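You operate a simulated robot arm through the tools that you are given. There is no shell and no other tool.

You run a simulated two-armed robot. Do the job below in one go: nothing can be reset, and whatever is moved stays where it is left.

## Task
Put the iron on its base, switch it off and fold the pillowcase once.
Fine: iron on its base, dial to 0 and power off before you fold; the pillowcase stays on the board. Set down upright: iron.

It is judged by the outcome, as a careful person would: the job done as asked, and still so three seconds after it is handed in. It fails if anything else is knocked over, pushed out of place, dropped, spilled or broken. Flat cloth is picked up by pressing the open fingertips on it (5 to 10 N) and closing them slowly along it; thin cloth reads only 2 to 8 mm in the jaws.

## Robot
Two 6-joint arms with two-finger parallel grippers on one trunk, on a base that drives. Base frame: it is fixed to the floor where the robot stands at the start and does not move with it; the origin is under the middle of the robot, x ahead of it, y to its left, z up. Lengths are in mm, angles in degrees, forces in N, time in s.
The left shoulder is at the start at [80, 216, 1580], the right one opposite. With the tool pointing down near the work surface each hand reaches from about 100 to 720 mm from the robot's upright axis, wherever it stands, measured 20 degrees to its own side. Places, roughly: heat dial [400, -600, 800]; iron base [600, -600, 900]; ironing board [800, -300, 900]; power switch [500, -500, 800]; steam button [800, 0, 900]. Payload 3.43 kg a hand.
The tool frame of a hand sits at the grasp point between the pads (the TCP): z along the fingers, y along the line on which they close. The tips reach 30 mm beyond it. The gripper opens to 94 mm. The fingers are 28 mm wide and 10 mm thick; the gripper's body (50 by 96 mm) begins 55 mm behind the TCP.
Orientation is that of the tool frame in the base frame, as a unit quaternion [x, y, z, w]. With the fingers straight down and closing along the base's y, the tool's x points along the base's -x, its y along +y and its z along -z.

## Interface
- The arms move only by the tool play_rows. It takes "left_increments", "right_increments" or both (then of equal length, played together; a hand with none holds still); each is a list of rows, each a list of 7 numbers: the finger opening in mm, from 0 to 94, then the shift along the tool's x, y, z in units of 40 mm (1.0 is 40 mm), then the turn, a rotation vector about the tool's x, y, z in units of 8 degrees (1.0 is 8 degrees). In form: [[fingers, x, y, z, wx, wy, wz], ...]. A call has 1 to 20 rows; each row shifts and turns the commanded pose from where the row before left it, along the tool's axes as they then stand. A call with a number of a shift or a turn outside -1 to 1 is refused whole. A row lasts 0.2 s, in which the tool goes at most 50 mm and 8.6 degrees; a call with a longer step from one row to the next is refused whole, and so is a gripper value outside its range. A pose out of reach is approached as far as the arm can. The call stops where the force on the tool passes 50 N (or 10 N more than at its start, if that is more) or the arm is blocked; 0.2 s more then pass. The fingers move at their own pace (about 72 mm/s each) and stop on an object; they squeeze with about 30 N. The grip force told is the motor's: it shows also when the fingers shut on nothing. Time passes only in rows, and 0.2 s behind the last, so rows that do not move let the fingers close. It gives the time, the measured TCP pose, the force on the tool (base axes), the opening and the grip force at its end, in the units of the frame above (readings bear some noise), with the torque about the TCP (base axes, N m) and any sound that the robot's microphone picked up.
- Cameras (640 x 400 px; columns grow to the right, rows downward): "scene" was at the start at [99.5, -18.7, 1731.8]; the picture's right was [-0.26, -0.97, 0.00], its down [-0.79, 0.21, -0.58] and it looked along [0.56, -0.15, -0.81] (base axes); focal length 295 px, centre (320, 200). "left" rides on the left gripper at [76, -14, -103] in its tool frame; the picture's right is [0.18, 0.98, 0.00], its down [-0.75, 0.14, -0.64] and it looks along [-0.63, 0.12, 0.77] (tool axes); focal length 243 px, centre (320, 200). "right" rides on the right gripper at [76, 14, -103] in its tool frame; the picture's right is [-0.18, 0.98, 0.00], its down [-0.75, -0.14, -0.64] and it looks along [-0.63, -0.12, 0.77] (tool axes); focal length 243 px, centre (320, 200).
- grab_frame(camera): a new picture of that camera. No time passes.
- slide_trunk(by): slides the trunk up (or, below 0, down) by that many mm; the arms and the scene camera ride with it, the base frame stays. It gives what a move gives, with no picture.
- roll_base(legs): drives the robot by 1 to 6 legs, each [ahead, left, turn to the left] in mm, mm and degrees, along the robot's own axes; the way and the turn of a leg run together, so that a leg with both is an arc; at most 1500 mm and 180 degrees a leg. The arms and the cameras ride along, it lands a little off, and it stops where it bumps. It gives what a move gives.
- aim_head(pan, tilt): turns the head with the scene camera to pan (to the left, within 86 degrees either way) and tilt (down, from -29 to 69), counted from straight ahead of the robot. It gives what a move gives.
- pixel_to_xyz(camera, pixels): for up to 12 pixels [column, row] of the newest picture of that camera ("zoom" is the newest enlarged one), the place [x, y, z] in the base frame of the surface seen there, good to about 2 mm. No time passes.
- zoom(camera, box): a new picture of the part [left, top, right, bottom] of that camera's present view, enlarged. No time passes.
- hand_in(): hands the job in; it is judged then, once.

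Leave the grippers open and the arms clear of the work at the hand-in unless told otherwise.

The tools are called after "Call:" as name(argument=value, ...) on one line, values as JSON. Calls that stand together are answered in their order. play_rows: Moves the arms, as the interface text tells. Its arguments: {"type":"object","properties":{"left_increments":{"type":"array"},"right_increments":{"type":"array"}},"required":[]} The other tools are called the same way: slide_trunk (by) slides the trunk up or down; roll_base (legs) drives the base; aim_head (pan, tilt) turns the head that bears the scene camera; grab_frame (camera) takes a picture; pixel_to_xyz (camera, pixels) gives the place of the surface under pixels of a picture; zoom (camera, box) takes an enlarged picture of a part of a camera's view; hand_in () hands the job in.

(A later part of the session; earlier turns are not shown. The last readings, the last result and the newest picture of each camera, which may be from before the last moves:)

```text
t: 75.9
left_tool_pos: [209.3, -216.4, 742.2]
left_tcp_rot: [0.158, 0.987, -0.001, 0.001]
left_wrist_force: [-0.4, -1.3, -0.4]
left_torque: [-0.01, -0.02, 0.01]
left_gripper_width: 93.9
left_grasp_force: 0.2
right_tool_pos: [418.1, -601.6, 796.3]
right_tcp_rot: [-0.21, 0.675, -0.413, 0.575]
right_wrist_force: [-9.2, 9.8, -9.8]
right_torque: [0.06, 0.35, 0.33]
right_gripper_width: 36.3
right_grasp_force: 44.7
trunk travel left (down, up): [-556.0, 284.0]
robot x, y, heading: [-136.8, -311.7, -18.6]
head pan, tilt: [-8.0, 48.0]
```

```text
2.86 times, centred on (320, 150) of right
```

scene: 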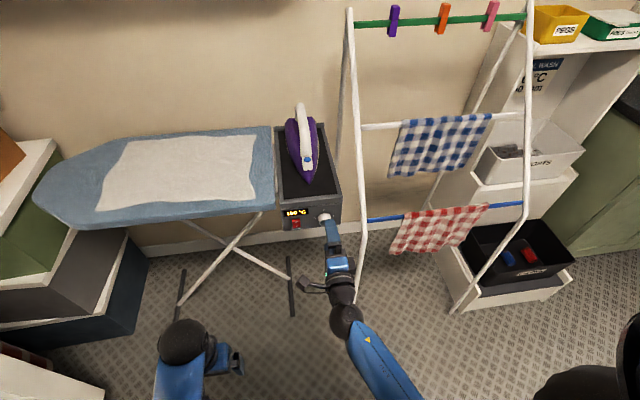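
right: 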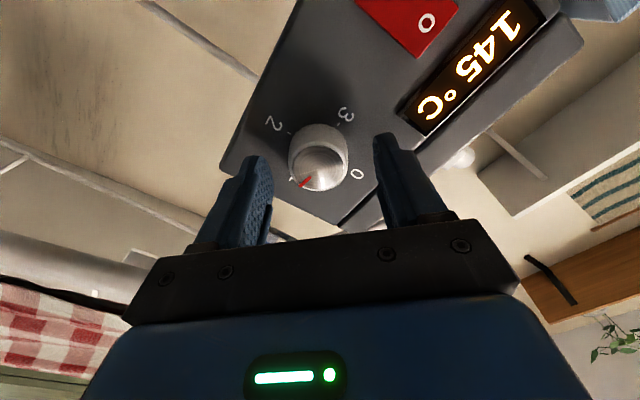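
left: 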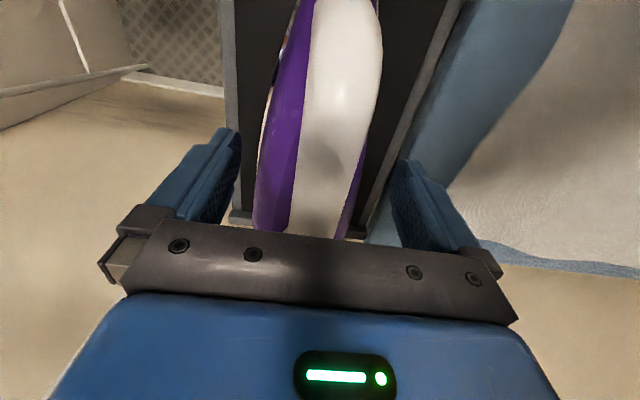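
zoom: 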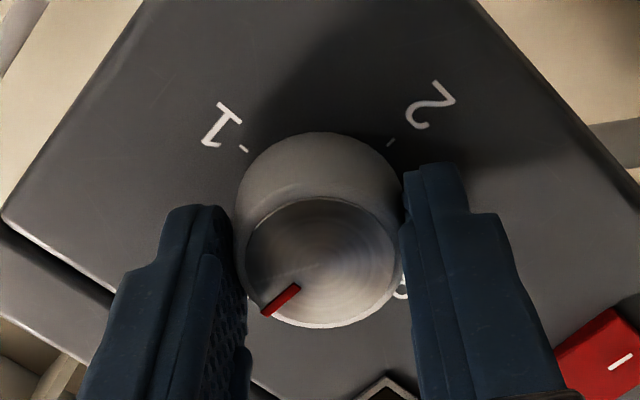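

The pointer now lies exactly opposite the 2 mark, that is at 0. I open and back off 95 mm, then check.

Call:
play_rows(right_increments=[[45, 0, 0, 0, 0, 0, 0], [64, 0, 0, 0, 0, 0, 0], [64, 0, 0, -0.4, 0, 0, 0], [64, 0, 0, -0.8, 0, 0, 0], [64, 0, 0, -0.8, 0, 0, 0], [64, 0, 0, -0.4, 0, 0, 1], [64, 0, 0, 0, 0, 0, 1], [64, 0, 0, 0, 0, 0, 1], [64, 0, 0, 0, 0, 0, 1], [64, 0, 0, 0, 0, 0, 1], [64, 0, 0, 0, 0, 0, 1], [64, 0, 0, 0, 0, 0, 0.6], [64, 0, 0, 0, 0, 0, 0]])

Call:
zoom(camera="right", box=[240, 20, 480, 170])

Call:
zoom(camera="scene", box=[270, 190, 370, 250])

```text
t: 78.7
left_tool_pos: [209.4, -217.2, 742.8]
left_tcp_rot: [0.158, 0.987, -0.001, 0.001]
left_wrist_force: [-0.1, 1.0, 0.3]
left_torque: [-0.02, -0.01, 0.02]
left_gripper_width: 93.9
left_grasp_force: 0.1
right_tool_pos: [327.4, -572.3, 795.3]
right_tcp_rot: [0.113, 0.698, -0.113, 0.698]
right_wrist_force: [0.4, -0.1, -0.5]
right_torque: [0.02, 0.0, -0.02]
right_gripper_width: 63.9
right_grasp_force: 0.1
trunk travel left (down, up): [-556.0, 284.0]
robot x, y, heading: [-133.4, -311.2, -18.3]
head pan, tilt: [-8.0, 48.0]
```

```text
2.67 times, centred on (360, 95) of right
```

zoom: 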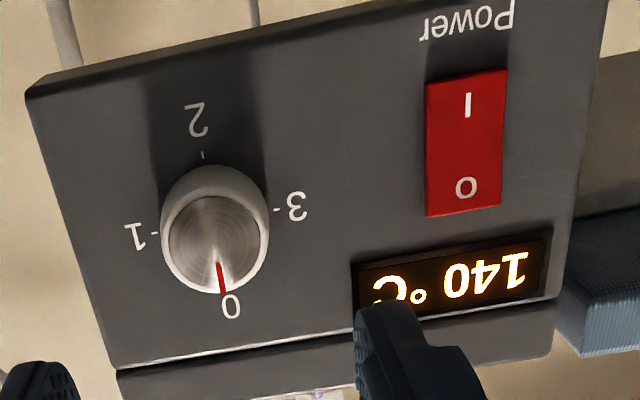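

```text
6.40 times, centred on (320, 220) of scene
```

zoom: 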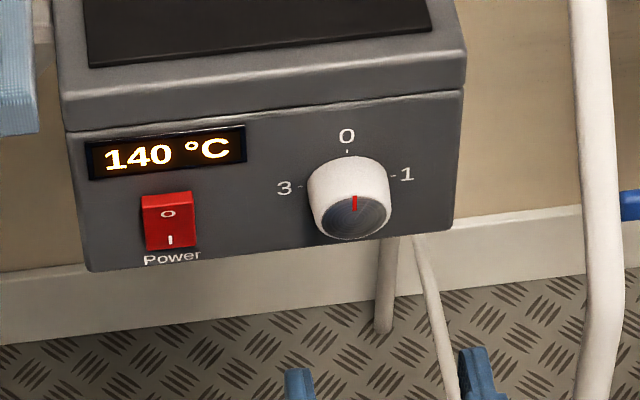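

The dial points to 0. Now the switch: I take a fresh right picture and measure the rocker, whose O end is on top in the world.

Call:
grab_frame(camera="right")

Call:
pixel_to_xyz(camera="right", pixels=[[414, 91], [414, 98], [414, 80], [414, 70], [415, 60], [415, 50], [402, 90], [426, 88], [390, 90], [436, 85], [414, 104], [392, 60]])

```text
taken
```

right: 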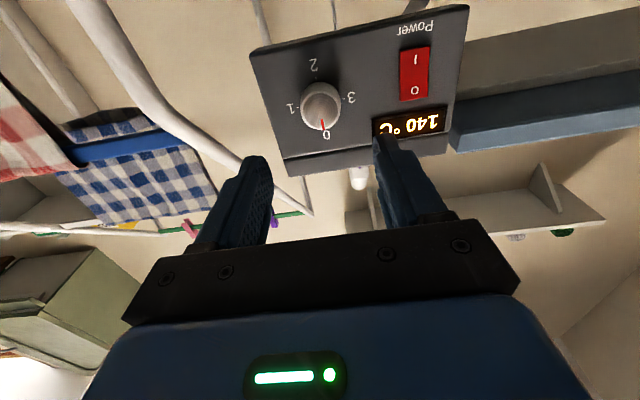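

```text
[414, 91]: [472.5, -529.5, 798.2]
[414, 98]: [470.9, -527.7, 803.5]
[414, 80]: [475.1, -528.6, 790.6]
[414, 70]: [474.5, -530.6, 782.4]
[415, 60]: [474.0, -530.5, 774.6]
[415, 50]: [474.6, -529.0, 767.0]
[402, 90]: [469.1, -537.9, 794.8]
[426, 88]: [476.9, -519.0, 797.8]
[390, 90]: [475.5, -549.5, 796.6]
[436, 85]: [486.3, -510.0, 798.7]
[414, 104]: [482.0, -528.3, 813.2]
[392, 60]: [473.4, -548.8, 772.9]
```

The rocker spans z≈765–808, its O end sticks out at (471,-528,803). I move 87 mm left and 5 mm up, close the fingers and roll -90° so that the closed tips are only 20 mm tall.

Call:
play_rows(right_increments=[[40, -0.06, 0.72, 0, 0, 0, -1], [20, -0.06, 0.72, 0, 0, 0, 0], [0, 0, 0, 0, 0, 0, 0], [0, 0, 0, 0, 0, 0, 0]])

```text
t: 79.7
left_tool_pos: [208.6, -218.7, 742.4]
left_tcp_rot: [0.158, 0.987, -0.001, 0.002]
left_wrist_force: [0.5, 0.1, -0.2]
left_torque: [-0.01, 0.0, 0.03]
left_gripper_width: 93.9
left_grasp_force: 0.1
right_tool_pos: [344.6, -516.9, 794.5]
right_tcp_rot: [0.063, 0.703, -0.162, 0.689]
right_wrist_force: [-0.2, -0.1, 0.3]
right_torque: [0.0, 0.04, 0.02]
right_gripper_width: 0.0
right_grasp_force: 30.1
trunk travel left (down, up): [-556.0, 284.0]
robot x, y, heading: [-136.8, -315.3, -18.4]
head pan, tilt: [-8.0, 48.0]
```

Call:
play_rows(right_increments=[[0, 0, 0, 0, 0, 0, -1], [0, 0, 0, 0, 0, 0, -1], [0, 0, 0, 0, 0, 0, -1], [0, 0, 0, 0, 0, 0, -1], [0, 0, 0, 0, 0, 0, -1], [0, 0, 0, 0, 0, 0, -1], [0, 0, 0, 0, 0, 0, -1], [0, 0, 0, 0, 0, 0, -1], [0, 0, 0, 0, 0, 0, -1], [0, 0, 0, 0, 0, 0, -1], [0, -0.36, -0.07, 0, 0, 0, -0.25], [0, -0.36, -0.07, 0, 0, 0, 0], [0, 0, 0, 0, 0, 0, 0]])

Call:
grab_frame(camera="right")

Call:
grab_frame(camera="scene")

```text
t: 82.5
left_tool_pos: [209.5, -217.9, 741.1]
left_tcp_rot: [0.158, 0.987, 0.001, 0.001]
left_wrist_force: [-0.2, -0.2, 0.1]
left_torque: [0.0, 0.02, 0.01]
left_gripper_width: 93.9
left_grasp_force: 0.2
right_tool_pos: [354.3, -488.1, 801.9]
right_tcp_rot: [0.414, -0.572, 0.575, -0.413]
right_wrist_force: [-0.2, 1.0, 0.2]
right_torque: [0.01, -0.02, 0.02]
right_gripper_width: 0.3
right_grasp_force: 29.7
trunk travel left (down, up): [-556.0, 284.0]
robot x, y, heading: [-136.4, -307.6, -18.6]
head pan, tilt: [-8.0, 48.0]
```

```text
taken
```

right: 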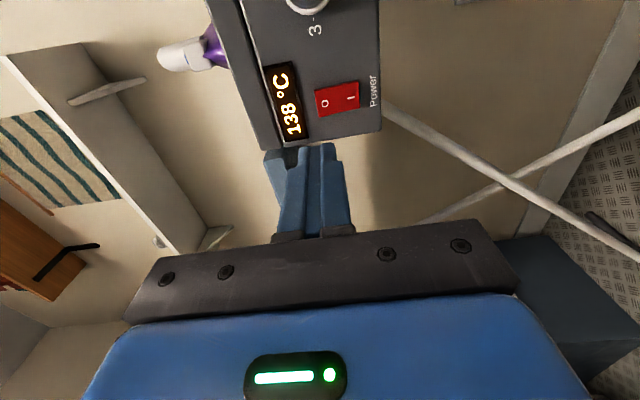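

```text
taken
```

scene: 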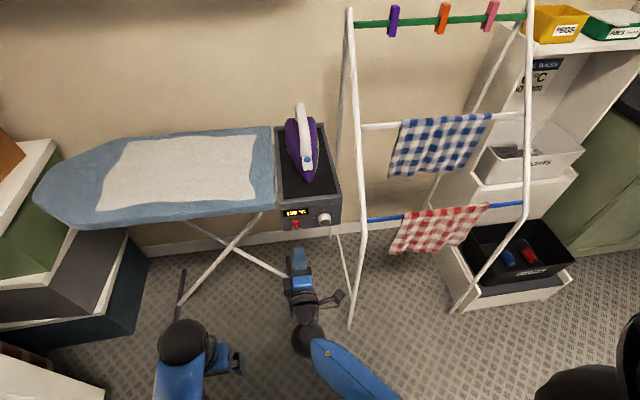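

The axis points at the O end's edge; I shift 5 mm down and 2 mm right, then advance 80 mm to just before the rocker.

Call:
play_rows(right_increments=[[0, 0.06, 0.12, 0.4, 0, 0, 0], [0, 0, 0, 0.6, 0, 0, 0], [0, 0, 0, 0.6, 0, 0, 0], [0, 0, 0, 0.4, 0, 0, 0], [0, 0, 0, 0, 0, 0, 0]])

Call:
grab_frame(camera="right")

```text
t: 83.7
left_tool_pos: [208.9, -217.9, 741.6]
left_tcp_rot: [0.159, 0.987, 0.0, 0.001]
left_wrist_force: [-0.8, 0.0, 0.3]
left_torque: [-0.01, -0.04, -0.03]
left_gripper_width: 94.0
left_grasp_force: 0.1
right_tool_pos: [428.4, -516.0, 796.6]
right_tcp_rot: [0.413, -0.573, 0.575, -0.413]
right_wrist_force: [-0.2, -0.1, 0.5]
right_torque: [0.03, 0.01, 0.03]
right_gripper_width: 0.0
right_grasp_force: 29.9
trunk travel left (down, up): [-556.0, 284.0]
robot x, y, heading: [-137.4, -312.1, -18.4]
head pan, tilt: [-8.0, 48.0]
```

```text
taken
```

right: 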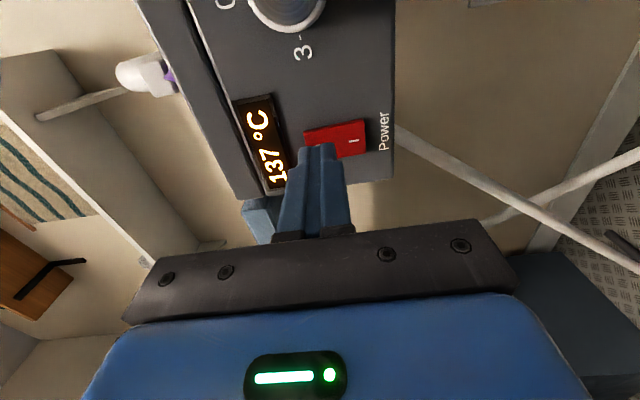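

The tips are ~14 mm from the O end. I press forward in small steps.

Call:
play_rows(right_increments=[[0, 0, 0, 0.25, 0, 0, 0], [0, 0, 0, 0.08, 0, 0, 0], [0, 0, 0, 0.08, 0, 0, 0], [0, 0, 0, 0.06, 0, 0, 0], [0, 0, 0, 0, 0, 0, 0]])

Call:
zoom(camera="scene", box=[270, 190, 370, 250])

```text
t: 84.9
left_tool_pos: [206.8, -216.9, 743.2]
left_tcp_rot: [0.158, 0.987, -0.001, 0.003]
left_wrist_force: [0.1, -0.4, -0.7]
left_torque: [0.02, 0.02, 0.0]
left_gripper_width: 93.9
left_grasp_force: 0.1
right_tool_pos: [444.1, -523.6, 799.0]
right_tcp_rot: [0.414, -0.573, 0.574, -0.414]
right_wrist_force: [-25.6, 11.5, -1.8]
right_torque: [0.15, 0.31, 0.21]
right_gripper_width: 0.1
right_grasp_force: 29.9
trunk travel left (down, up): [-556.0, 284.0]
robot x, y, heading: [-137.2, -307.6, -18.3]
head pan, tilt: [-8.0, 48.0]
```

```text
6.40 times, centred on (320, 220) of scene
```

zoom: 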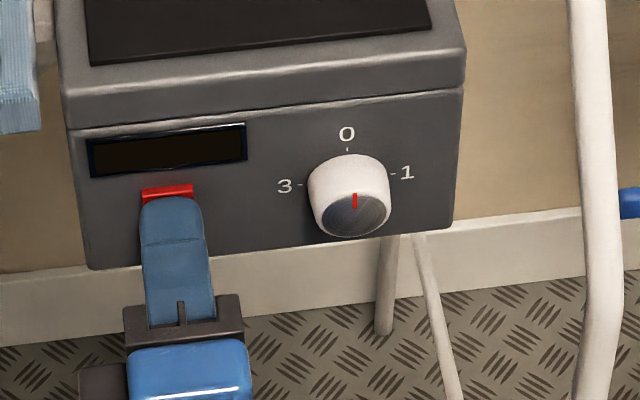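

The display has gone dark: the power is off. I back the hand off 100 mm and check the switch, dial and station.

Call:
play_rows(right_increments=[[0, 0, 0, -0.3, 0, 0, 0], [0, 0, 0, -0.6, 0, 0, 0], [0, 0, 0, -0.8, 0, 0, 0], [0, 0, 0, -0.8, 0, 0, 0], [0, 0, 0, 0, 0, 0, 0]])

Call:
grab_frame(camera="scene")

Call:
zoom(camera="scene", box=[270, 150, 370, 250])

Call:
zoom(camera="right", box=[200, 0, 440, 170])

```text
t: 86.1
left_tool_pos: [209.2, -217.4, 742.1]
left_tcp_rot: [0.158, 0.987, -0.001, 0.001]
left_wrist_force: [0.4, -0.3, 0.3]
left_torque: [0.03, -0.03, -0.01]
left_gripper_width: 94.1
left_grasp_force: 0.1
right_tool_pos: [354.7, -492.1, 797.4]
right_tcp_rot: [0.414, -0.572, 0.574, -0.414]
right_wrist_force: [0.9, 0.8, -0.1]
right_torque: [-0.03, 0.01, 0.03]
right_gripper_width: 0.1
right_grasp_force: 30.1
trunk travel left (down, up): [-556.0, 284.0]
robot x, y, heading: [-135.2, -310.4, -18.6]
head pan, tilt: [-8.0, 48.0]
```

```text
taken
```

scene: 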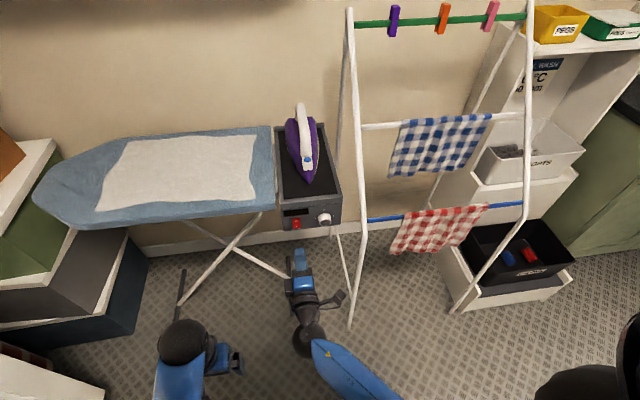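

```text
4.00 times, centred on (320, 200) of scene
```

zoom: 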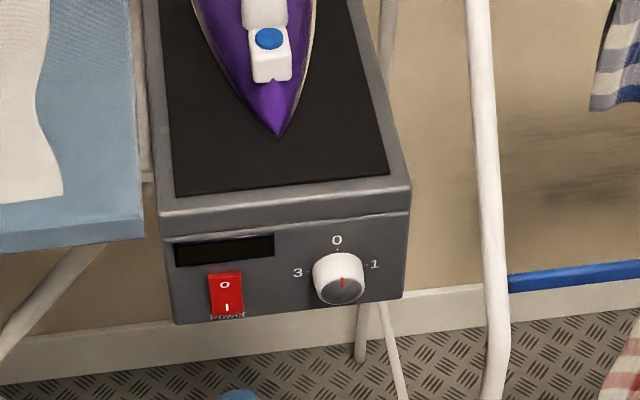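

```text
2.35 times, centred on (320, 85) of right
```

zoom: 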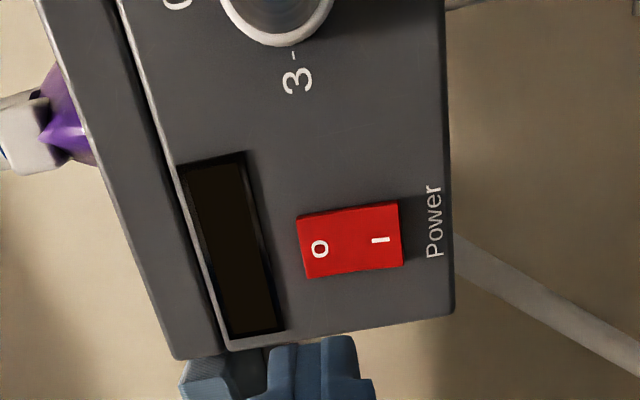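

Power is off (display dark), the dial is on 0, the iron sits on its base. Next, I bring the right hand back to pointing down: first roll back +90°.

Call:
play_rows(right_increments=[[20, 0, 0, -0.3, 0, 0, 1], [40, 0, 0, -0.3, 0, 0, 1], [60, 0, 0, -0.3, 0, 0, 1], [60, 0, 0, 0, 0, 0, 1], [60, 0, 0, 0, 0, 0, 1], [60, 0, 0, 0, 0, 0, 1], [60, 0, 0, 0, 0, 0, 1], [60, 0, 0, 0, 0, 0, 1], [60, 0, 0, 0, 0, 0, 1], [60, 0, 0, 0, 0, 0, 1], [60, 0, 0, 0, 0, 0, 1], [60, 0, 0, 0, 0, 0, 0.25], [60, 0, 0, 0, 0, 0, 0]])

Call:
slide_trunk(by=100)

```text
t: 88.9
left_tool_pos: [209.1, -218.4, 742.5]
left_tcp_rot: [0.158, 0.987, -0.001, 0.001]
left_wrist_force: [-0.1, 0.5, 0.1]
left_torque: [0.0, 0.0, 0.0]
left_gripper_width: 94.1
left_grasp_force: 0.1
right_tool_pos: [318.1, -480.8, 797.8]
right_tcp_rot: [0.113, 0.698, -0.113, 0.698]
right_wrist_force: [0.0, 0.3, 0.4]
right_torque: [0.01, 0.0, 0.0]
right_gripper_width: 60.0
right_grasp_force: 0.0
trunk travel left (down, up): [-556.0, 284.0]
robot x, y, heading: [-137.6, -309.0, -18.5]
head pan, tilt: [-8.0, 48.0]
```

```text
t: 90.2
left_tool_pos: [208.7, -217.0, 841.4]
left_tcp_rot: [0.158, 0.987, -0.001, 0.001]
left_wrist_force: [-0.1, 0.2, 0.5]
left_torque: [0.03, 0.0, 0.03]
left_gripper_width: 94.0
left_grasp_force: 0.0
right_tool_pos: [317.6, -479.8, 897.9]
right_tcp_rot: [0.113, 0.697, -0.114, 0.698]
right_wrist_force: [-0.3, 0.6, -0.1]
right_torque: [0.01, 0.01, 0.0]
right_gripper_width: 59.8
right_grasp_force: 0.0
trunk travel left (down, up): [-656.0, 184.0]
robot x, y, heading: [-132.6, -311.6, -18.4]
head pan, tilt: [-8.0, 48.0]
```

Now I pitch the right hand down 90°, moving it a little down and right as it goes.

Call:
play_rows(right_increments=[[60, 0.3, -0.25, 0, 0, 1, 0], [60, 0.3, -0.25, 0, 0, 1, 0], [60, 0.3, -0.25, 0, 0, 1, 0], [60, 0.2, -0.25, 0.2, 0, 1, 0], [60, 0, -0.25, 0.2, 0, 1, 0], [60, 0, -0.25, 0.2, 0, 1, 0], [60, 0, -0.25, 0, 0, 1, 0], [60, 0, -0.25, 0, 0, 1, 0], [60, 0, -0.25, 0, 0, 1, 0], [60, 0, -0.25, 0, 0, 1, 0], [60, 0, -0.25, 0, 0, 1, 0], [60, 0, 0, 0, 0, 0.25, 0], [60, 0, 0, 0, 0, 0, 0]])

Call:
slide_trunk(by=154)

Call:
grab_frame(camera="scene")

```text
t: 93.0
left_tool_pos: [209.0, -217.5, 843.3]
left_tcp_rot: [0.158, 0.987, -0.002, 0.0]
left_wrist_force: [0.0, 0.1, 0.2]
left_torque: [0.01, -0.01, -0.03]
left_gripper_width: 93.9
left_grasp_force: 0.0
right_tool_pos: [294.4, -588.1, 842.3]
right_tcp_rot: [0.16, 0.987, 0.0, 0.001]
right_wrist_force: [-1.3, -0.3, 0.5]
right_torque: [0.03, 0.01, -0.01]
right_gripper_width: 60.3
right_grasp_force: 0.0
trunk travel left (down, up): [-656.0, 184.0]
robot x, y, heading: [-137.3, -317.6, -18.6]
head pan, tilt: [-8.0, 48.0]
```

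```text
t: 94.8
left_tool_pos: [208.2, -218.4, 996.9]
left_tcp_rot: [0.158, 0.987, -0.001, 0.001]
left_wrist_force: [-0.6, 0.0, -0.3]
left_torque: [0.01, 0.02, -0.02]
left_gripper_width: 94.0
left_grasp_force: 0.0
right_tool_pos: [295.4, -588.6, 994.7]
right_tcp_rot: [0.16, 0.987, 0.0, 0.001]
right_wrist_force: [0.1, -0.2, -0.1]
right_torque: [-0.02, 0.0, 0.02]
right_gripper_width: 59.7
right_grasp_force: 0.0
trunk travel left (down, up): [-810.0, 30.0]
robot x, y, heading: [-136.5, -310.0, -18.2]
head pan, tilt: [-8.0, 48.0]
```

```text
taken
```

scene: 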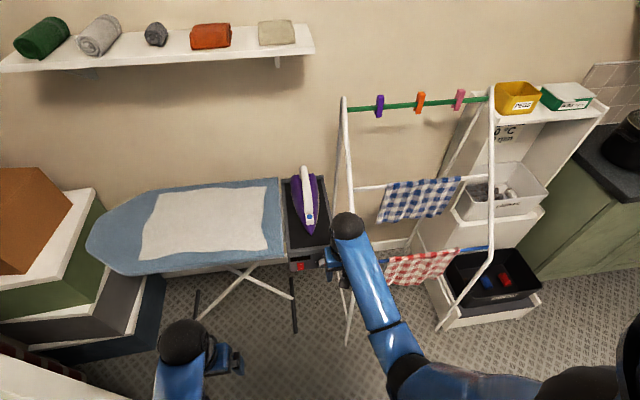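

Both hands point down at z≈995. I drive 296 mm left and then 300 mm ahead to stand centred on the cloth.

Call:
roll_base(legs=[[0, 296, 0], [295, 0, 0]])

Call:
aim_head(pan=0, tilt=60)

Call:
grab_frame(camera="scene")

```text
t: 98.4
left_tool_pos: [573.8, -29.0, 997.3]
left_tcp_rot: [0.157, 0.988, -0.001, 0.001]
left_wrist_force: [0.1, -0.5, -0.1]
left_torque: [-0.02, -0.01, 0.01]
left_gripper_width: 94.2
left_grasp_force: 0.0
right_tool_pos: [660.7, -398.6, 997.1]
right_tcp_rot: [0.158, 0.987, -0.001, 0.002]
right_wrist_force: [-0.3, 0.3, -0.4]
right_torque: [0.0, 0.0, 0.02]
right_gripper_width: 60.0
right_grasp_force: 0.1
trunk travel left (down, up): [-810.0, 30.0]
robot x, y, heading: [237.7, -125.5, -18.2]
head pan, tilt: [-8.0, 48.0]
```

```text
t: 99.1
left_tool_pos: [575.3, -30.4, 996.7]
left_tcp_rot: [0.157, 0.988, -0.002, 0.001]
left_wrist_force: [-1.0, -0.5, 0.7]
left_torque: [-0.02, 0.03, -0.03]
left_gripper_width: 94.1
left_grasp_force: 0.1
right_tool_pos: [663.4, -399.3, 995.1]
right_tcp_rot: [0.158, 0.987, 0.0, 0.001]
right_wrist_force: [-0.2, 0.5, 0.5]
right_torque: [0.01, -0.01, 0.01]
right_gripper_width: 60.0
right_grasp_force: 0.1
trunk travel left (down, up): [-810.0, 30.0]
robot x, y, heading: [234.1, -122.7, -18.2]
head pan, tilt: [0.0, 60.0]
```

```text
taken
```

scene: 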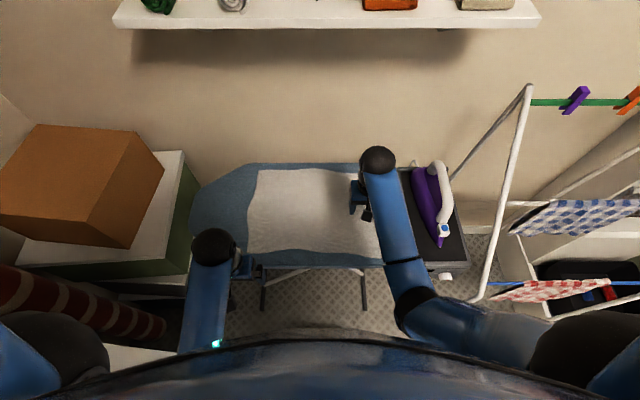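

I stand centred. I measure the cloth's visible corners and edges in all three views.

Call:
zoom(camera="scene", box=[180, 140, 480, 300])

Call:
pixel_to_xyz(camera="scene", pixels=[[258, 172], [248, 210], [247, 248], [300, 252], [340, 262], [378, 264], [365, 220], [350, 170], [300, 169], [310, 210], [377, 240], [300, 266]])

Call:
grab_frame(camera="left")

Call:
grab_frame(camera="right")

```text
2.13 times, centred on (330, 220) of scene
```

zoom: 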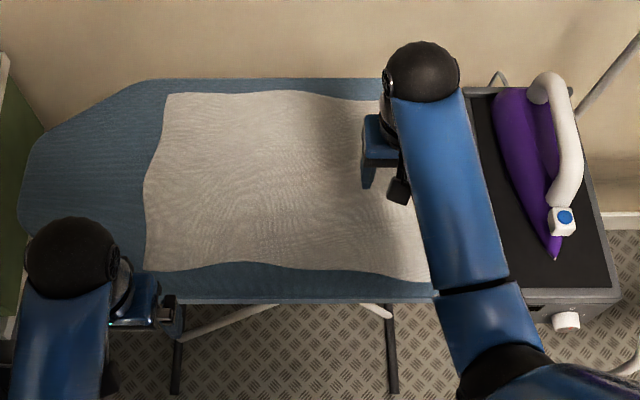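

```text
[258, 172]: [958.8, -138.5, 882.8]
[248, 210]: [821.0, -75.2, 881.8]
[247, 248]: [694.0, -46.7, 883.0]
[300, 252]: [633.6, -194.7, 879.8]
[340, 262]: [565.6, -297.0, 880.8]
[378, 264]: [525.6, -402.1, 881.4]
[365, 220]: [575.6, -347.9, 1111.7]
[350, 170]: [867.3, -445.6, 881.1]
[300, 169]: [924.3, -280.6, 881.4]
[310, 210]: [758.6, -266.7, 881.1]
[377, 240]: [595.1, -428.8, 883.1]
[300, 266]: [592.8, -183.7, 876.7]
```

```text
taken
```

left: 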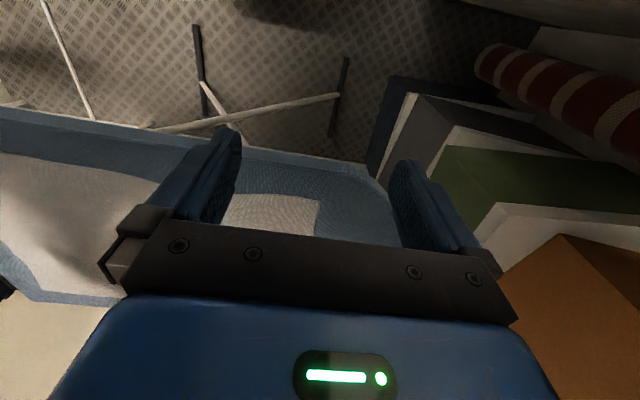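

```text
taken
```

right: 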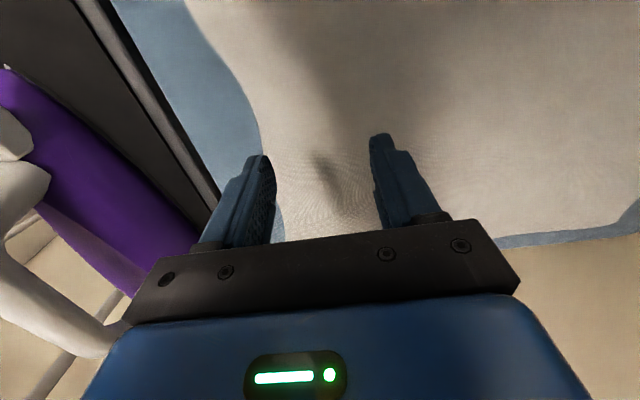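

The cloth's front corners are near (u 655, v 165) and (u 645, v -250) in the board's own axes. I bring both hands over points just inside those corners and lower to z≈960 with the fingers at 40 mm.

Call:
play_rows(left_increments=[[94, -0.726, -0.074, 0, 0, 0, 0], [70, -0.726, -0.074, 0.2, 0, 0, 0], [50, -0.726, -0.074, 0.3, 0, 0, 0], [40, -0.726, -0.074, 0.4, 0, 0, 0], [40, 0, 0, 0, 0, 0, 0]], right_increments=[[60, 0.592, -0.339, 0, 0, 0, 0], [50, 0.592, -0.339, 0.2, 0, 0, 0], [40, 0.592, -0.339, 0.3, 0, 0, 0], [40, 0.592, -0.339, 0.4, 0, 0, 0], [40, 0, 0, 0, 0, 0, 0]])

Call:
grab_frame(camera="left")

Call:
grab_frame(camera="right")

Call:
grab_frame(camera="scene")

```text
t: 100.3
left_tool_pos: [683.6, -75.2, 960.5]
left_tcp_rot: [0.157, 0.988, -0.001, 0.001]
left_wrist_force: [-0.2, -0.5, -0.4]
left_torque: [0.0, -0.02, 0.0]
left_gripper_width: 40.0
left_grasp_force: 0.0
right_tool_pos: [555.4, -420.3, 960.3]
right_tcp_rot: [0.158, 0.987, 0.0, 0.001]
right_wrist_force: [1.2, 0.3, 0.0]
right_torque: [0.0, -0.01, 0.05]
right_gripper_width: 40.3
right_grasp_force: 0.1
trunk travel left (down, up): [-810.0, 30.0]
robot x, y, heading: [230.7, -126.5, -18.1]
head pan, tilt: [0.0, 60.0]
```

```text
taken
```

left: 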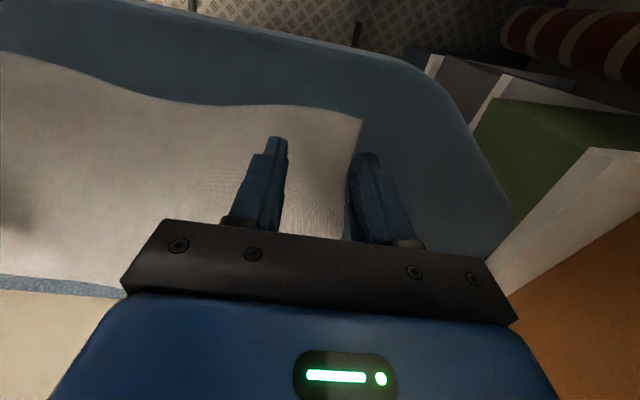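

```text
taken
```

right: 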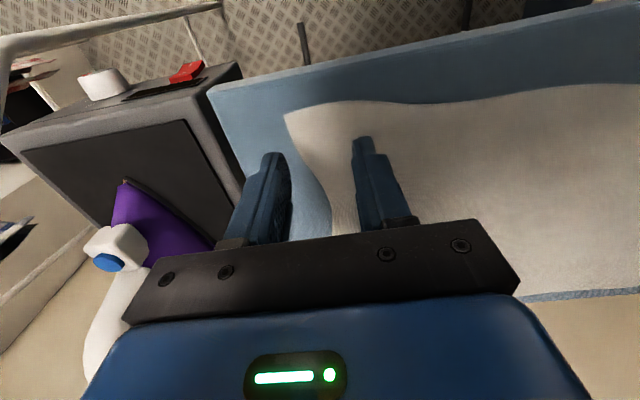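

```text
taken
```

scene: 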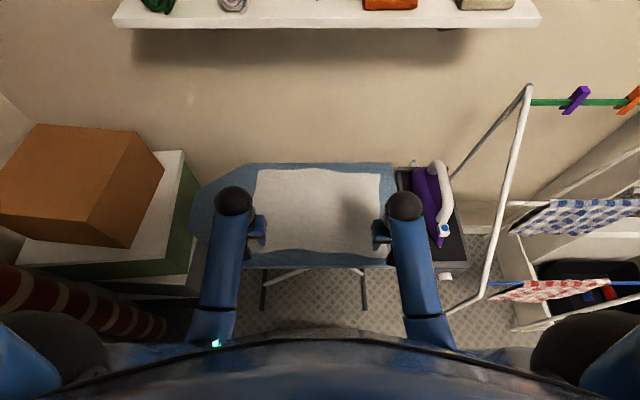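

Left camera: cloth corner at (360,118), right camera: corner at (287,113); the spot below each TCP is at about (320,126). I measure the edges there.

Call:
pixel_to_xyz(camera="left", pixels=[[360, 119], [320, 108], [320, 126], [355, 150], [250, 105], [150, 97], [60, 65], [348, 200]])

Call:
pixel_to_xyz(camera="right", pixels=[[287, 113], [320, 104], [320, 126], [305, 140], [400, 104], [500, 96], [600, 84], [330, 200]])

```text
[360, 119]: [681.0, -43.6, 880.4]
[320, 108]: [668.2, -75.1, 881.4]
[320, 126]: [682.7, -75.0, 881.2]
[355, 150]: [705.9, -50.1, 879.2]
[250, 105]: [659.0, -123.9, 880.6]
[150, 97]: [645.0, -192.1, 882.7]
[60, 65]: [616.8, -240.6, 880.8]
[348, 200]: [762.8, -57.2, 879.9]
```

```text
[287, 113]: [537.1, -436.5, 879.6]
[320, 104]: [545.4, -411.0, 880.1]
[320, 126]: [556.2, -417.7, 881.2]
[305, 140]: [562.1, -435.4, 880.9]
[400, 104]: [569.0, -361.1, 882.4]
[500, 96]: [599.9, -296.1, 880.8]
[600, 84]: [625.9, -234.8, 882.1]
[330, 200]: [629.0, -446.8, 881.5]
```

Grip points are good (right hand needs ~8 mm more to the left). For reach at the back edge later I drive 55 mm further ahead and bring the hands back the same distance.

Call:
roll_base(legs=[[55, 0, 0]])

```text
t: 101.3
left_tool_pos: [724.9, -89.5, 965.1]
left_tcp_rot: [0.156, 0.988, -0.002, 0.005]
left_wrist_force: [-0.5, 0.6, 0.4]
left_torque: [0.0, -0.1, 0.01]
left_gripper_width: 40.2
left_grasp_force: 0.1
right_tool_pos: [599.5, -435.3, 963.0]
right_tcp_rot: [0.159, 0.987, -0.002, 0.006]
right_wrist_force: [-0.9, -0.4, 0.0]
right_torque: [-0.02, -0.02, -0.01]
right_gripper_width: 40.0
right_grasp_force: 0.1
trunk travel left (down, up): [-810.0, 30.0]
robot x, y, heading: [286.3, -140.8, -18.0]
head pan, tilt: [0.0, 60.0]
```

Call:
play_rows(left_increments=[[34, 0.54, 0, 0.2, 0, 0, 0], [34, 0.54, 0, 0.2, 0, 0, 0], [34, 0, 0, 0, 0, 0, 0]], right_increments=[[34, 0.56, 0.1, 0.2, 0, 0, 0], [34, 0.56, 0.1, 0.2, 0, 0, 0], [34, 0, 0, 0, 0, 0, 0]])

Call:
grab_frame(camera="left")

Call:
grab_frame(camera="right")

```text
t: 102.1
left_tool_pos: [691.9, -78.1, 944.8]
left_tcp_rot: [0.157, 0.988, 0.0, 0.001]
left_wrist_force: [-0.2, 0.2, 0.0]
left_torque: [0.03, 0.02, -0.01]
left_gripper_width: 33.8
left_grasp_force: 0.0
right_tool_pos: [566.1, -415.2, 943.0]
right_tcp_rot: [0.158, 0.987, -0.001, 0.001]
right_wrist_force: [0.8, 0.1, 0.1]
right_torque: [-0.01, 0.02, 0.01]
right_gripper_width: 33.7
right_grasp_force: 0.0
trunk travel left (down, up): [-810.0, 30.0]
robot x, y, heading: [285.8, -140.6, -18.1]
head pan, tilt: [0.0, 60.0]
```

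```text
taken
```

left: 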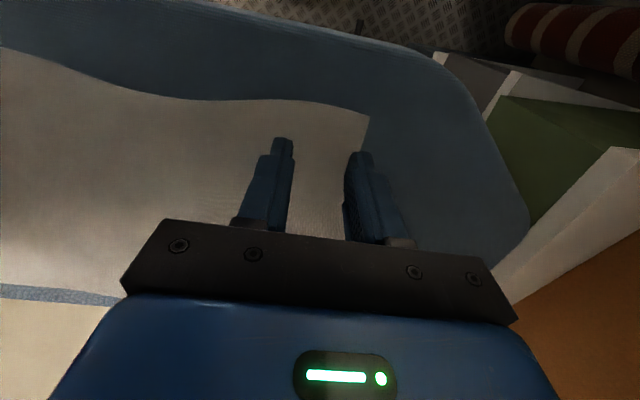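

```text
taken
```

right: 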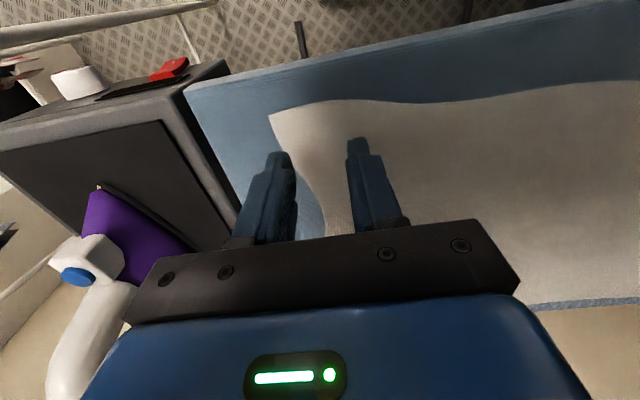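

Both spots are right apart from a few mm. I shift back slightly and lower to ~5 mm above the cloth.

Call:
play_rows(left_increments=[[34, 0.2, 0, 0.3, 0, 0, 0], [34, 0, 0, 0.4, 0, 0, 0], [34, 0, 0, 0, 0, 0, 0]], right_increments=[[34, 0.16, 0, 0.3, 0, 0, 0], [34, 0, 0, 0.37, 0, 0, 0], [34, 0, 0, 0, 0, 0, 0]])

Call:
play_rows(left_increments=[[34, 0, 0, 0.05, 0, 0, 0], [34, 0, 0, 0.05, 0, 0, 0], [34, 0, 0, 0, 0, 0, 0]], right_increments=[[34, 0, 0, 0.05, 0, 0, 0], [34, 0, 0, 0.05, 0, 0, 0], [34, 0, 0, 0, 0, 0, 0]])

```text
t: 102.9
left_tool_pos: [686.4, -77.0, 915.7]
left_tcp_rot: [0.157, 0.988, 0.0, 0.0]
left_wrist_force: [0.4, 0.1, -0.4]
left_torque: [0.04, 0.03, -0.02]
left_gripper_width: 34.2
left_grasp_force: 0.1
right_tool_pos: [562.8, -414.3, 916.0]
right_tcp_rot: [0.158, 0.987, -0.001, 0.0]
right_wrist_force: [-0.5, 0.2, -0.4]
right_torque: [0.0, -0.01, 0.03]
right_gripper_width: 33.9
right_grasp_force: 0.0
trunk travel left (down, up): [-810.0, 30.0]
robot x, y, heading: [282.4, -143.1, -18.2]
head pan, tilt: [0.0, 60.0]
```

```text
t: 103.7
left_tool_pos: [684.6, -76.3, 911.7]
left_tcp_rot: [0.157, 0.988, 0.001, -0.001]
left_wrist_force: [-0.4, 0.3, 0.0]
left_torque: [-0.03, 0.03, 0.0]
left_gripper_width: 34.1
left_grasp_force: 0.1
right_tool_pos: [560.6, -414.6, 912.4]
right_tcp_rot: [0.159, 0.987, 0.0, 0.001]
right_wrist_force: [0.6, -1.0, -0.2]
right_torque: [0.0, 0.0, -0.01]
right_gripper_width: 34.2
right_grasp_force: 0.1
trunk travel left (down, up): [-810.0, 30.0]
robot x, y, heading: [285.2, -141.4, -18.4]
head pan, tilt: [0.0, 60.0]
```

No contact yet at z≈912. I lower 1 mm at a time.

Call:
play_rows(left_increments=[[34, 0, 0, 0.025, 0, 0, 0], [34, 0, 0, 0.025, 0, 0, 0], [34, 0, 0, 0, 0, 0, 0]], right_increments=[[34, 0, 0, 0.025, 0, 0, 0], [34, 0, 0, 0.025, 0, 0, 0], [34, 0, 0, 0, 0, 0, 0]])

```text
t: 104.5
left_tool_pos: [683.6, -75.1, 910.9]
left_tcp_rot: [0.156, 0.988, -0.001, 0.002]
left_wrist_force: [-0.6, 3.2, 16.8]
left_torque: [0.12, 0.1, -0.04]
left_gripper_width: 33.8
left_grasp_force: 0.1
right_tool_pos: [560.3, -413.9, 911.4]
right_tcp_rot: [0.159, 0.987, 0.0, 0.002]
right_wrist_force: [0.4, -0.7, 1.3]
right_torque: [0.01, -0.01, -0.02]
right_gripper_width: 34.3
right_grasp_force: 0.1
trunk travel left (down, up): [-810.0, 30.0]
robot x, y, heading: [282.4, -141.9, -18.2]
head pan, tilt: [0.0, 60.0]
```

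Left presses 16.8 N, right just touches (1.3 N). I ease the left up 0.6 mm and lower the right 0.7 mm.

Call:
play_rows(left_increments=[[34, 0, 0, -0.014, 0, 0, 0], [34, 0, 0, 0, 0, 0, 0]], right_increments=[[34, 0, 0, 0.016, 0, 0, 0], [34, 0, 0, 0, 0, 0, 0]])

```text
t: 105.1
left_tool_pos: [682.6, -76.0, 911.0]
left_tcp_rot: [0.157, 0.988, -0.001, 0.001]
left_wrist_force: [-0.8, -0.4, 13.7]
left_torque: [0.08, 0.01, -0.02]
left_gripper_width: 33.9
left_grasp_force: 0.1
right_tool_pos: [558.9, -414.1, 911.9]
right_tcp_rot: [0.158, 0.987, 0.0, 0.002]
right_wrist_force: [1.6, 0.1, 10.0]
right_torque: [0.08, -0.01, -0.01]
right_gripper_width: 33.8
right_grasp_force: 0.1
trunk travel left (down, up): [-810.0, 30.0]
robot x, y, heading: [282.4, -140.0, -18.3]
head pan, tilt: [0.0, 60.0]
```

Call:
play_rows(left_increments=[[34, 0, 0, -0.016, 0, 0, 0], [34, 0, 0, 0, 0, 0, 0]], right_increments=[[34, 0, 0, -0.003, 0, 0, 0], [34, 0, 0, 0, 0, 0, 0]])

```text
t: 105.7
left_tool_pos: [684.3, -76.0, 911.4]
left_tcp_rot: [0.157, 0.988, -0.001, 0.001]
left_wrist_force: [-0.4, -1.4, 9.9]
left_torque: [0.01, 0.0, -0.04]
left_gripper_width: 34.1
left_grasp_force: 0.0
right_tool_pos: [560.0, -414.6, 911.5]
right_tcp_rot: [0.158, 0.987, 0.0, 0.002]
right_wrist_force: [1.9, 0.7, 11.3]
right_torque: [0.11, -0.01, -0.03]
right_gripper_width: 33.9
right_grasp_force: 0.0
trunk travel left (down, up): [-810.0, 30.0]
robot x, y, heading: [283.7, -140.8, -18.1]
head pan, tilt: [0.0, 60.0]
```

Both press about 10 N. I ease a touch (target ~8 N) and close the fingers slowly, 3 mm per row.

Call:
play_rows(left_increments=[[33, 0, 0, -0.006, 0, 0, 0], [30, 0, 0, 0, 0, 0, 0], [27, 0, 0, 0, 0, 0, 0], [24, 0, 0, 0, 0, 0, 0], [21, 0, 0, 0, 0, 0, 0], [18, 0, 0, 0, 0, 0, 0], [15, 0, 0, 0, 0, 0, 0], [12, 0, 0, 0, 0, 0, 0], [9, 0, 0, 0, 0, 0, 0], [6, 0, 0, 0, 0, 0, 0], [3, 0, 0, 0, 0, 0, 0], [0, 0, 0, 0, 0, 0, 0], [0, 0, 0, 0, 0, 0, 0], [0, 0, 0, 0, 0, 0, 0]], right_increments=[[33, 0, 0, -0.01, 0, 0, 0], [30, 0, 0, 0, 0, 0, 0], [27, 0, 0, 0, 0, 0, 0], [24, 0, 0, 0, 0, 0, 0], [21, 0, 0, 0, 0, 0, 0], [18, 0, 0, 0, 0, 0, 0], [15, 0, 0, 0, 0, 0, 0], [12, 0, 0, 0, 0, 0, 0], [9, 0, 0, 0, 0, 0, 0], [6, 0, 0, 0, 0, 0, 0], [3, 0, 0, 0, 0, 0, 0], [0, 0, 0, 0, 0, 0, 0], [0, 0, 0, 0, 0, 0, 0], [0, 0, 0, 0, 0, 0, 0]])

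Call:
grab_frame(camera="left")

Call:
grab_frame(camera="right")

```text
t: 108.7
left_tool_pos: [683.9, -75.7, 911.6]
left_tcp_rot: [0.157, 0.988, -0.001, 0.0]
left_wrist_force: [-1.6, -1.5, 5.8]
left_torque: [-0.04, 0.05, 0.03]
left_gripper_width: 0.1
left_grasp_force: 30.2
right_tool_pos: [560.8, -413.6, 911.7]
right_tcp_rot: [0.157, 0.988, -0.001, 0.001]
right_wrist_force: [4.0, 5.2, 8.2]
right_torque: [0.14, -0.16, 0.08]
right_gripper_width: 2.0
right_grasp_force: 29.7
trunk travel left (down, up): [-810.0, 30.0]
robot x, y, heading: [286.7, -144.8, -18.7]
head pan, tilt: [0.0, 60.0]
```

```text
taken
```

left: 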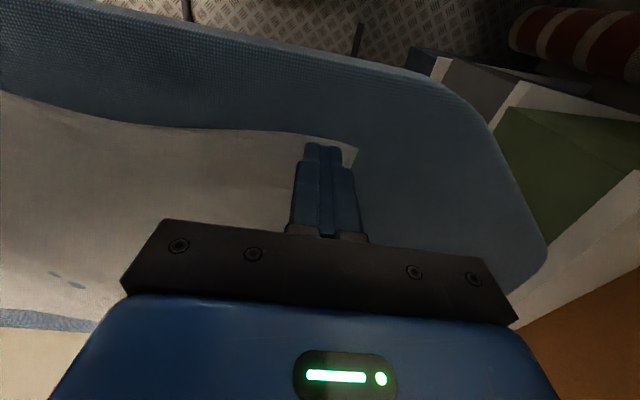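

```text
taken
```

right: 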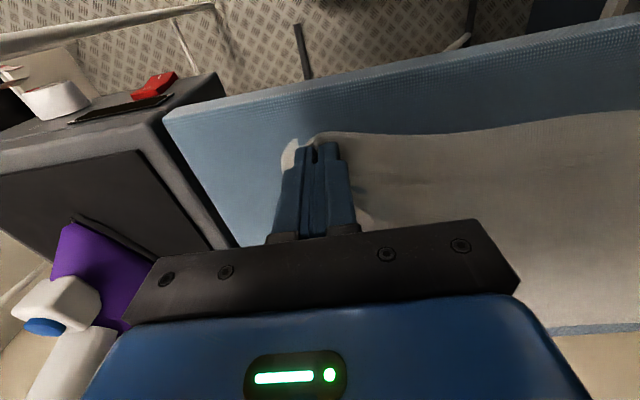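

The right hand holds cloth (2.0 mm), but the left closed on nothing (0.1 mm). I lift the left 15 mm, open it, and look.

Call:
play_rows(left_increments=[[0, 0, 0, -0.2, 0, 0, 0], [20, 0, 0, -0.2, 0, 0, 0], [36, 0, 0, 0, 0, 0, 0], [36, 0, 0, 0, 0, 0, 0]])

Call:
grab_frame(camera="left")

Call:
pixel_to_xyz(camera="left", pixels=[[358, 135], [320, 135], [320, 150], [345, 160], [250, 125], [360, 150], [300, 125]])

```text
t: 109.7
left_tool_pos: [685.0, -76.0, 927.5]
left_tcp_rot: [0.157, 0.988, -0.001, 0.0]
left_wrist_force: [0.5, 0.5, 0.1]
left_torque: [-0.01, 0.01, 0.04]
left_gripper_width: 36.1
left_grasp_force: 0.0
right_tool_pos: [560.2, -413.5, 910.6]
right_tcp_rot: [0.158, 0.987, -0.001, 0.001]
right_wrist_force: [1.4, 3.3, 11.0]
right_torque: [0.11, -0.11, 0.03]
right_gripper_width: 2.0
right_grasp_force: 29.7
trunk travel left (down, up): [-810.0, 30.0]
robot x, y, heading: [285.6, -140.5, -18.1]
head pan, tilt: [0.0, 60.0]
```

```text
taken
```

left: 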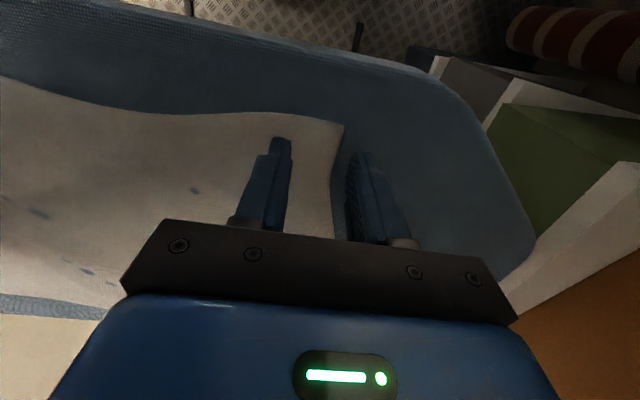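

```text
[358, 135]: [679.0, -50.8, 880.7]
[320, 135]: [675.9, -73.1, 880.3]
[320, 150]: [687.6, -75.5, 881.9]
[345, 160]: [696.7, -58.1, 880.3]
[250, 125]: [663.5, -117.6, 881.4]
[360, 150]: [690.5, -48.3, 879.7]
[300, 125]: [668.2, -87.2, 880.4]
```

The left corner of the cloth moved ~18 mm inward, so one finger sat off the edge. I shift the left hand 24 mm inward, set the opening to 32 mm and lower again.

Call:
play_rows(left_increments=[[32, 0, -0.3, 0, 0, 0, 0], [32, 0, -0.3, 0.1, 0, 0, 0], [32, 0, 0, 0.25, 0, 0, 0], [32, 0, 0, 0.025, 0, 0, 0], [32, 0, 0, 0, 0, 0, 0]])

Call:
grab_frame(camera="left")

```text
t: 110.9
left_tool_pos: [676.8, -98.4, 911.7]
left_tcp_rot: [0.158, 0.987, -0.002, 0.0]
left_wrist_force: [-0.1, -0.5, 0.2]
left_torque: [0.0, 0.0, -0.01]
left_gripper_width: 31.9
left_grasp_force: 0.0
right_tool_pos: [560.5, -412.8, 912.0]
right_tcp_rot: [0.158, 0.987, -0.001, 0.001]
right_wrist_force: [2.2, 3.0, 11.6]
right_torque: [0.11, -0.12, 0.0]
right_gripper_width: 1.7
right_grasp_force: 29.5
trunk travel left (down, up): [-810.0, 30.0]
robot x, y, heading: [284.0, -145.2, -18.0]
head pan, tilt: [0.0, 60.0]
```

```text
taken
```

left: 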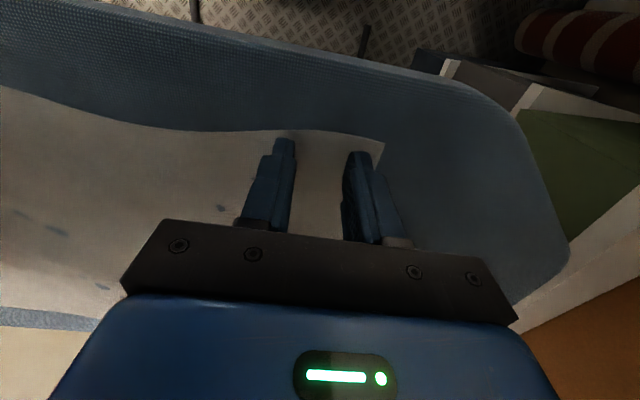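

The outer finger is still close to the edge, so I move 8 mm more inward and press down gently.

Call:
play_rows(left_increments=[[32, 0, -0.2, -0.05, 0, 0, 0], [32, 0, 0, 0.05, 0, 0, 0], [32, 0, 0, 0.02, 0, 0, 0], [32, 0, 0, 0.01, 0, 0, 0], [32, 0, 0, 0, 0, 0, 0]])

```text
t: 112.1
left_tool_pos: [675.2, -106.5, 911.5]
left_tcp_rot: [0.157, 0.988, -0.001, 0.001]
left_wrist_force: [0.3, 0.4, -0.6]
left_torque: [0.01, 0.0, 0.01]
left_gripper_width: 31.9
left_grasp_force: 0.2
right_tool_pos: [560.4, -413.0, 910.5]
right_tcp_rot: [0.158, 0.987, 0.0, 0.001]
right_wrist_force: [2.1, 4.3, 11.6]
right_torque: [0.07, -0.11, 0.05]
right_gripper_width: 2.0
right_grasp_force: 29.9
trunk travel left (down, up): [-810.0, 30.0]
robot x, y, heading: [284.4, -143.7, -18.2]
head pan, tilt: [0.0, 60.0]
```

Call:
play_rows(left_increments=[[32, 0, 0, 0.015, 0, 0, 0], [32, 0, 0, 0, 0, 0, 0]])

Call:
play_rows(left_increments=[[32, 0, 0, 0.015, 0, 0, 0], [32, 0, 0, 0, 0, 0, 0]])

```text
t: 112.7
left_tool_pos: [674.0, -105.9, 911.5]
left_tcp_rot: [0.157, 0.988, -0.001, 0.002]
left_wrist_force: [0.7, 2.2, 12.1]
left_torque: [0.15, 0.03, -0.01]
left_gripper_width: 32.0
left_grasp_force: 0.6
right_tool_pos: [559.4, -413.9, 911.8]
right_tcp_rot: [0.157, 0.988, 0.0, 0.001]
right_wrist_force: [4.0, 1.3, 7.0]
right_torque: [0.05, -0.14, 0.03]
right_gripper_width: 1.7
right_grasp_force: 30.2
trunk travel left (down, up): [-810.0, 30.0]
robot x, y, heading: [286.0, -141.3, -18.3]
head pan, tilt: [0.0, 60.0]
```

```text
t: 113.3
left_tool_pos: [673.8, -105.3, 910.2]
left_tcp_rot: [0.157, 0.988, 0.0, 0.002]
left_wrist_force: [2.2, 5.9, 21.4]
left_torque: [0.32, -0.01, -0.07]
left_gripper_width: 32.3
left_grasp_force: 0.3
right_tool_pos: [558.5, -413.5, 911.2]
right_tcp_rot: [0.158, 0.987, -0.001, 0.0]
right_wrist_force: [2.0, 2.0, 4.2]
right_torque: [0.02, -0.1, 0.05]
right_gripper_width: 1.6
right_grasp_force: 30.3
trunk travel left (down, up): [-810.0, 30.0]
robot x, y, heading: [284.5, -141.4, -18.3]
head pan, tilt: [0.0, 60.0]
```

21 N is too firm; I ease 0.7 mm up and close slowly.

Call:
play_rows(left_increments=[[32, 0, 0, -0.018, 0, 0, 0], [32, 0, 0, 0, 0, 0, 0]])

Call:
play_rows(left_increments=[[30, 0, 0, 0, 0, 0, 0], [28, 0, 0, 0, 0, 0, 0], [26, 0, 0, 0, 0, 0, 0], [24, 0, 0, 0, 0, 0, 0], [22, 0, 0, 0, 0, 0, 0], [20, 0, 0, 0, 0, 0, 0], [18, 0, 0, 0, 0, 0, 0], [16, 0, 0, 0, 0, 0, 0], [14, 0, 0, 0, 0, 0, 0], [12, 0, 0, 0, 0, 0, 0], [10, 0, 0, 0, 0, 0, 0], [8, 0, 0, 0, 0, 0, 0], [6, 0, 0, 0, 0, 0, 0], [4, 0, 0, 0, 0, 0, 0], [2, 0, 0, 0, 0, 0, 0], [0, 0, 0, 0, 0, 0, 0], [0, 0, 0, 0, 0, 0, 0], [0, 0, 0, 0, 0, 0, 0]])

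Call:
grab_frame(camera="left")

```text
t: 113.9
left_tool_pos: [674.1, -105.0, 911.3]
left_tcp_rot: [0.157, 0.988, -0.001, 0.001]
left_wrist_force: [5.4, 3.7, 11.6]
left_torque: [0.26, -0.09, -0.07]
left_gripper_width: 32.7
left_grasp_force: 0.5
right_tool_pos: [559.3, -413.0, 911.7]
right_tcp_rot: [0.158, 0.987, -0.001, 0.001]
right_wrist_force: [-1.2, 1.5, 7.8]
right_torque: [0.04, -0.02, -0.01]
right_gripper_width: 1.6
right_grasp_force: 29.9
trunk travel left (down, up): [-810.0, 30.0]
robot x, y, heading: [289.2, -143.2, -18.3]
head pan, tilt: [0.0, 60.0]
```

```text
t: 117.7
left_tool_pos: [674.3, -106.5, 911.0]
left_tcp_rot: [0.157, 0.988, -0.001, 0.001]
left_wrist_force: [0.5, 0.2, 5.0]
left_torque: [0.06, -0.01, -0.02]
left_gripper_width: 0.0
left_grasp_force: 30.0
right_tool_pos: [558.7, -413.2, 911.0]
right_tcp_rot: [0.158, 0.988, -0.001, 0.0]
right_wrist_force: [-1.1, 3.0, 7.0]
right_torque: [0.09, 0.0, 0.01]
right_gripper_width: 1.7
right_grasp_force: 29.7
trunk travel left (down, up): [-810.0, 30.0]
robot x, y, heading: [282.0, -138.7, -18.1]
head pan, tilt: [0.0, 60.0]
```

```text
taken
```

left: 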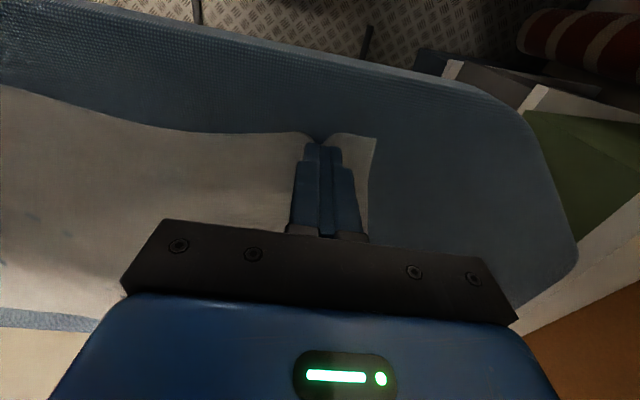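

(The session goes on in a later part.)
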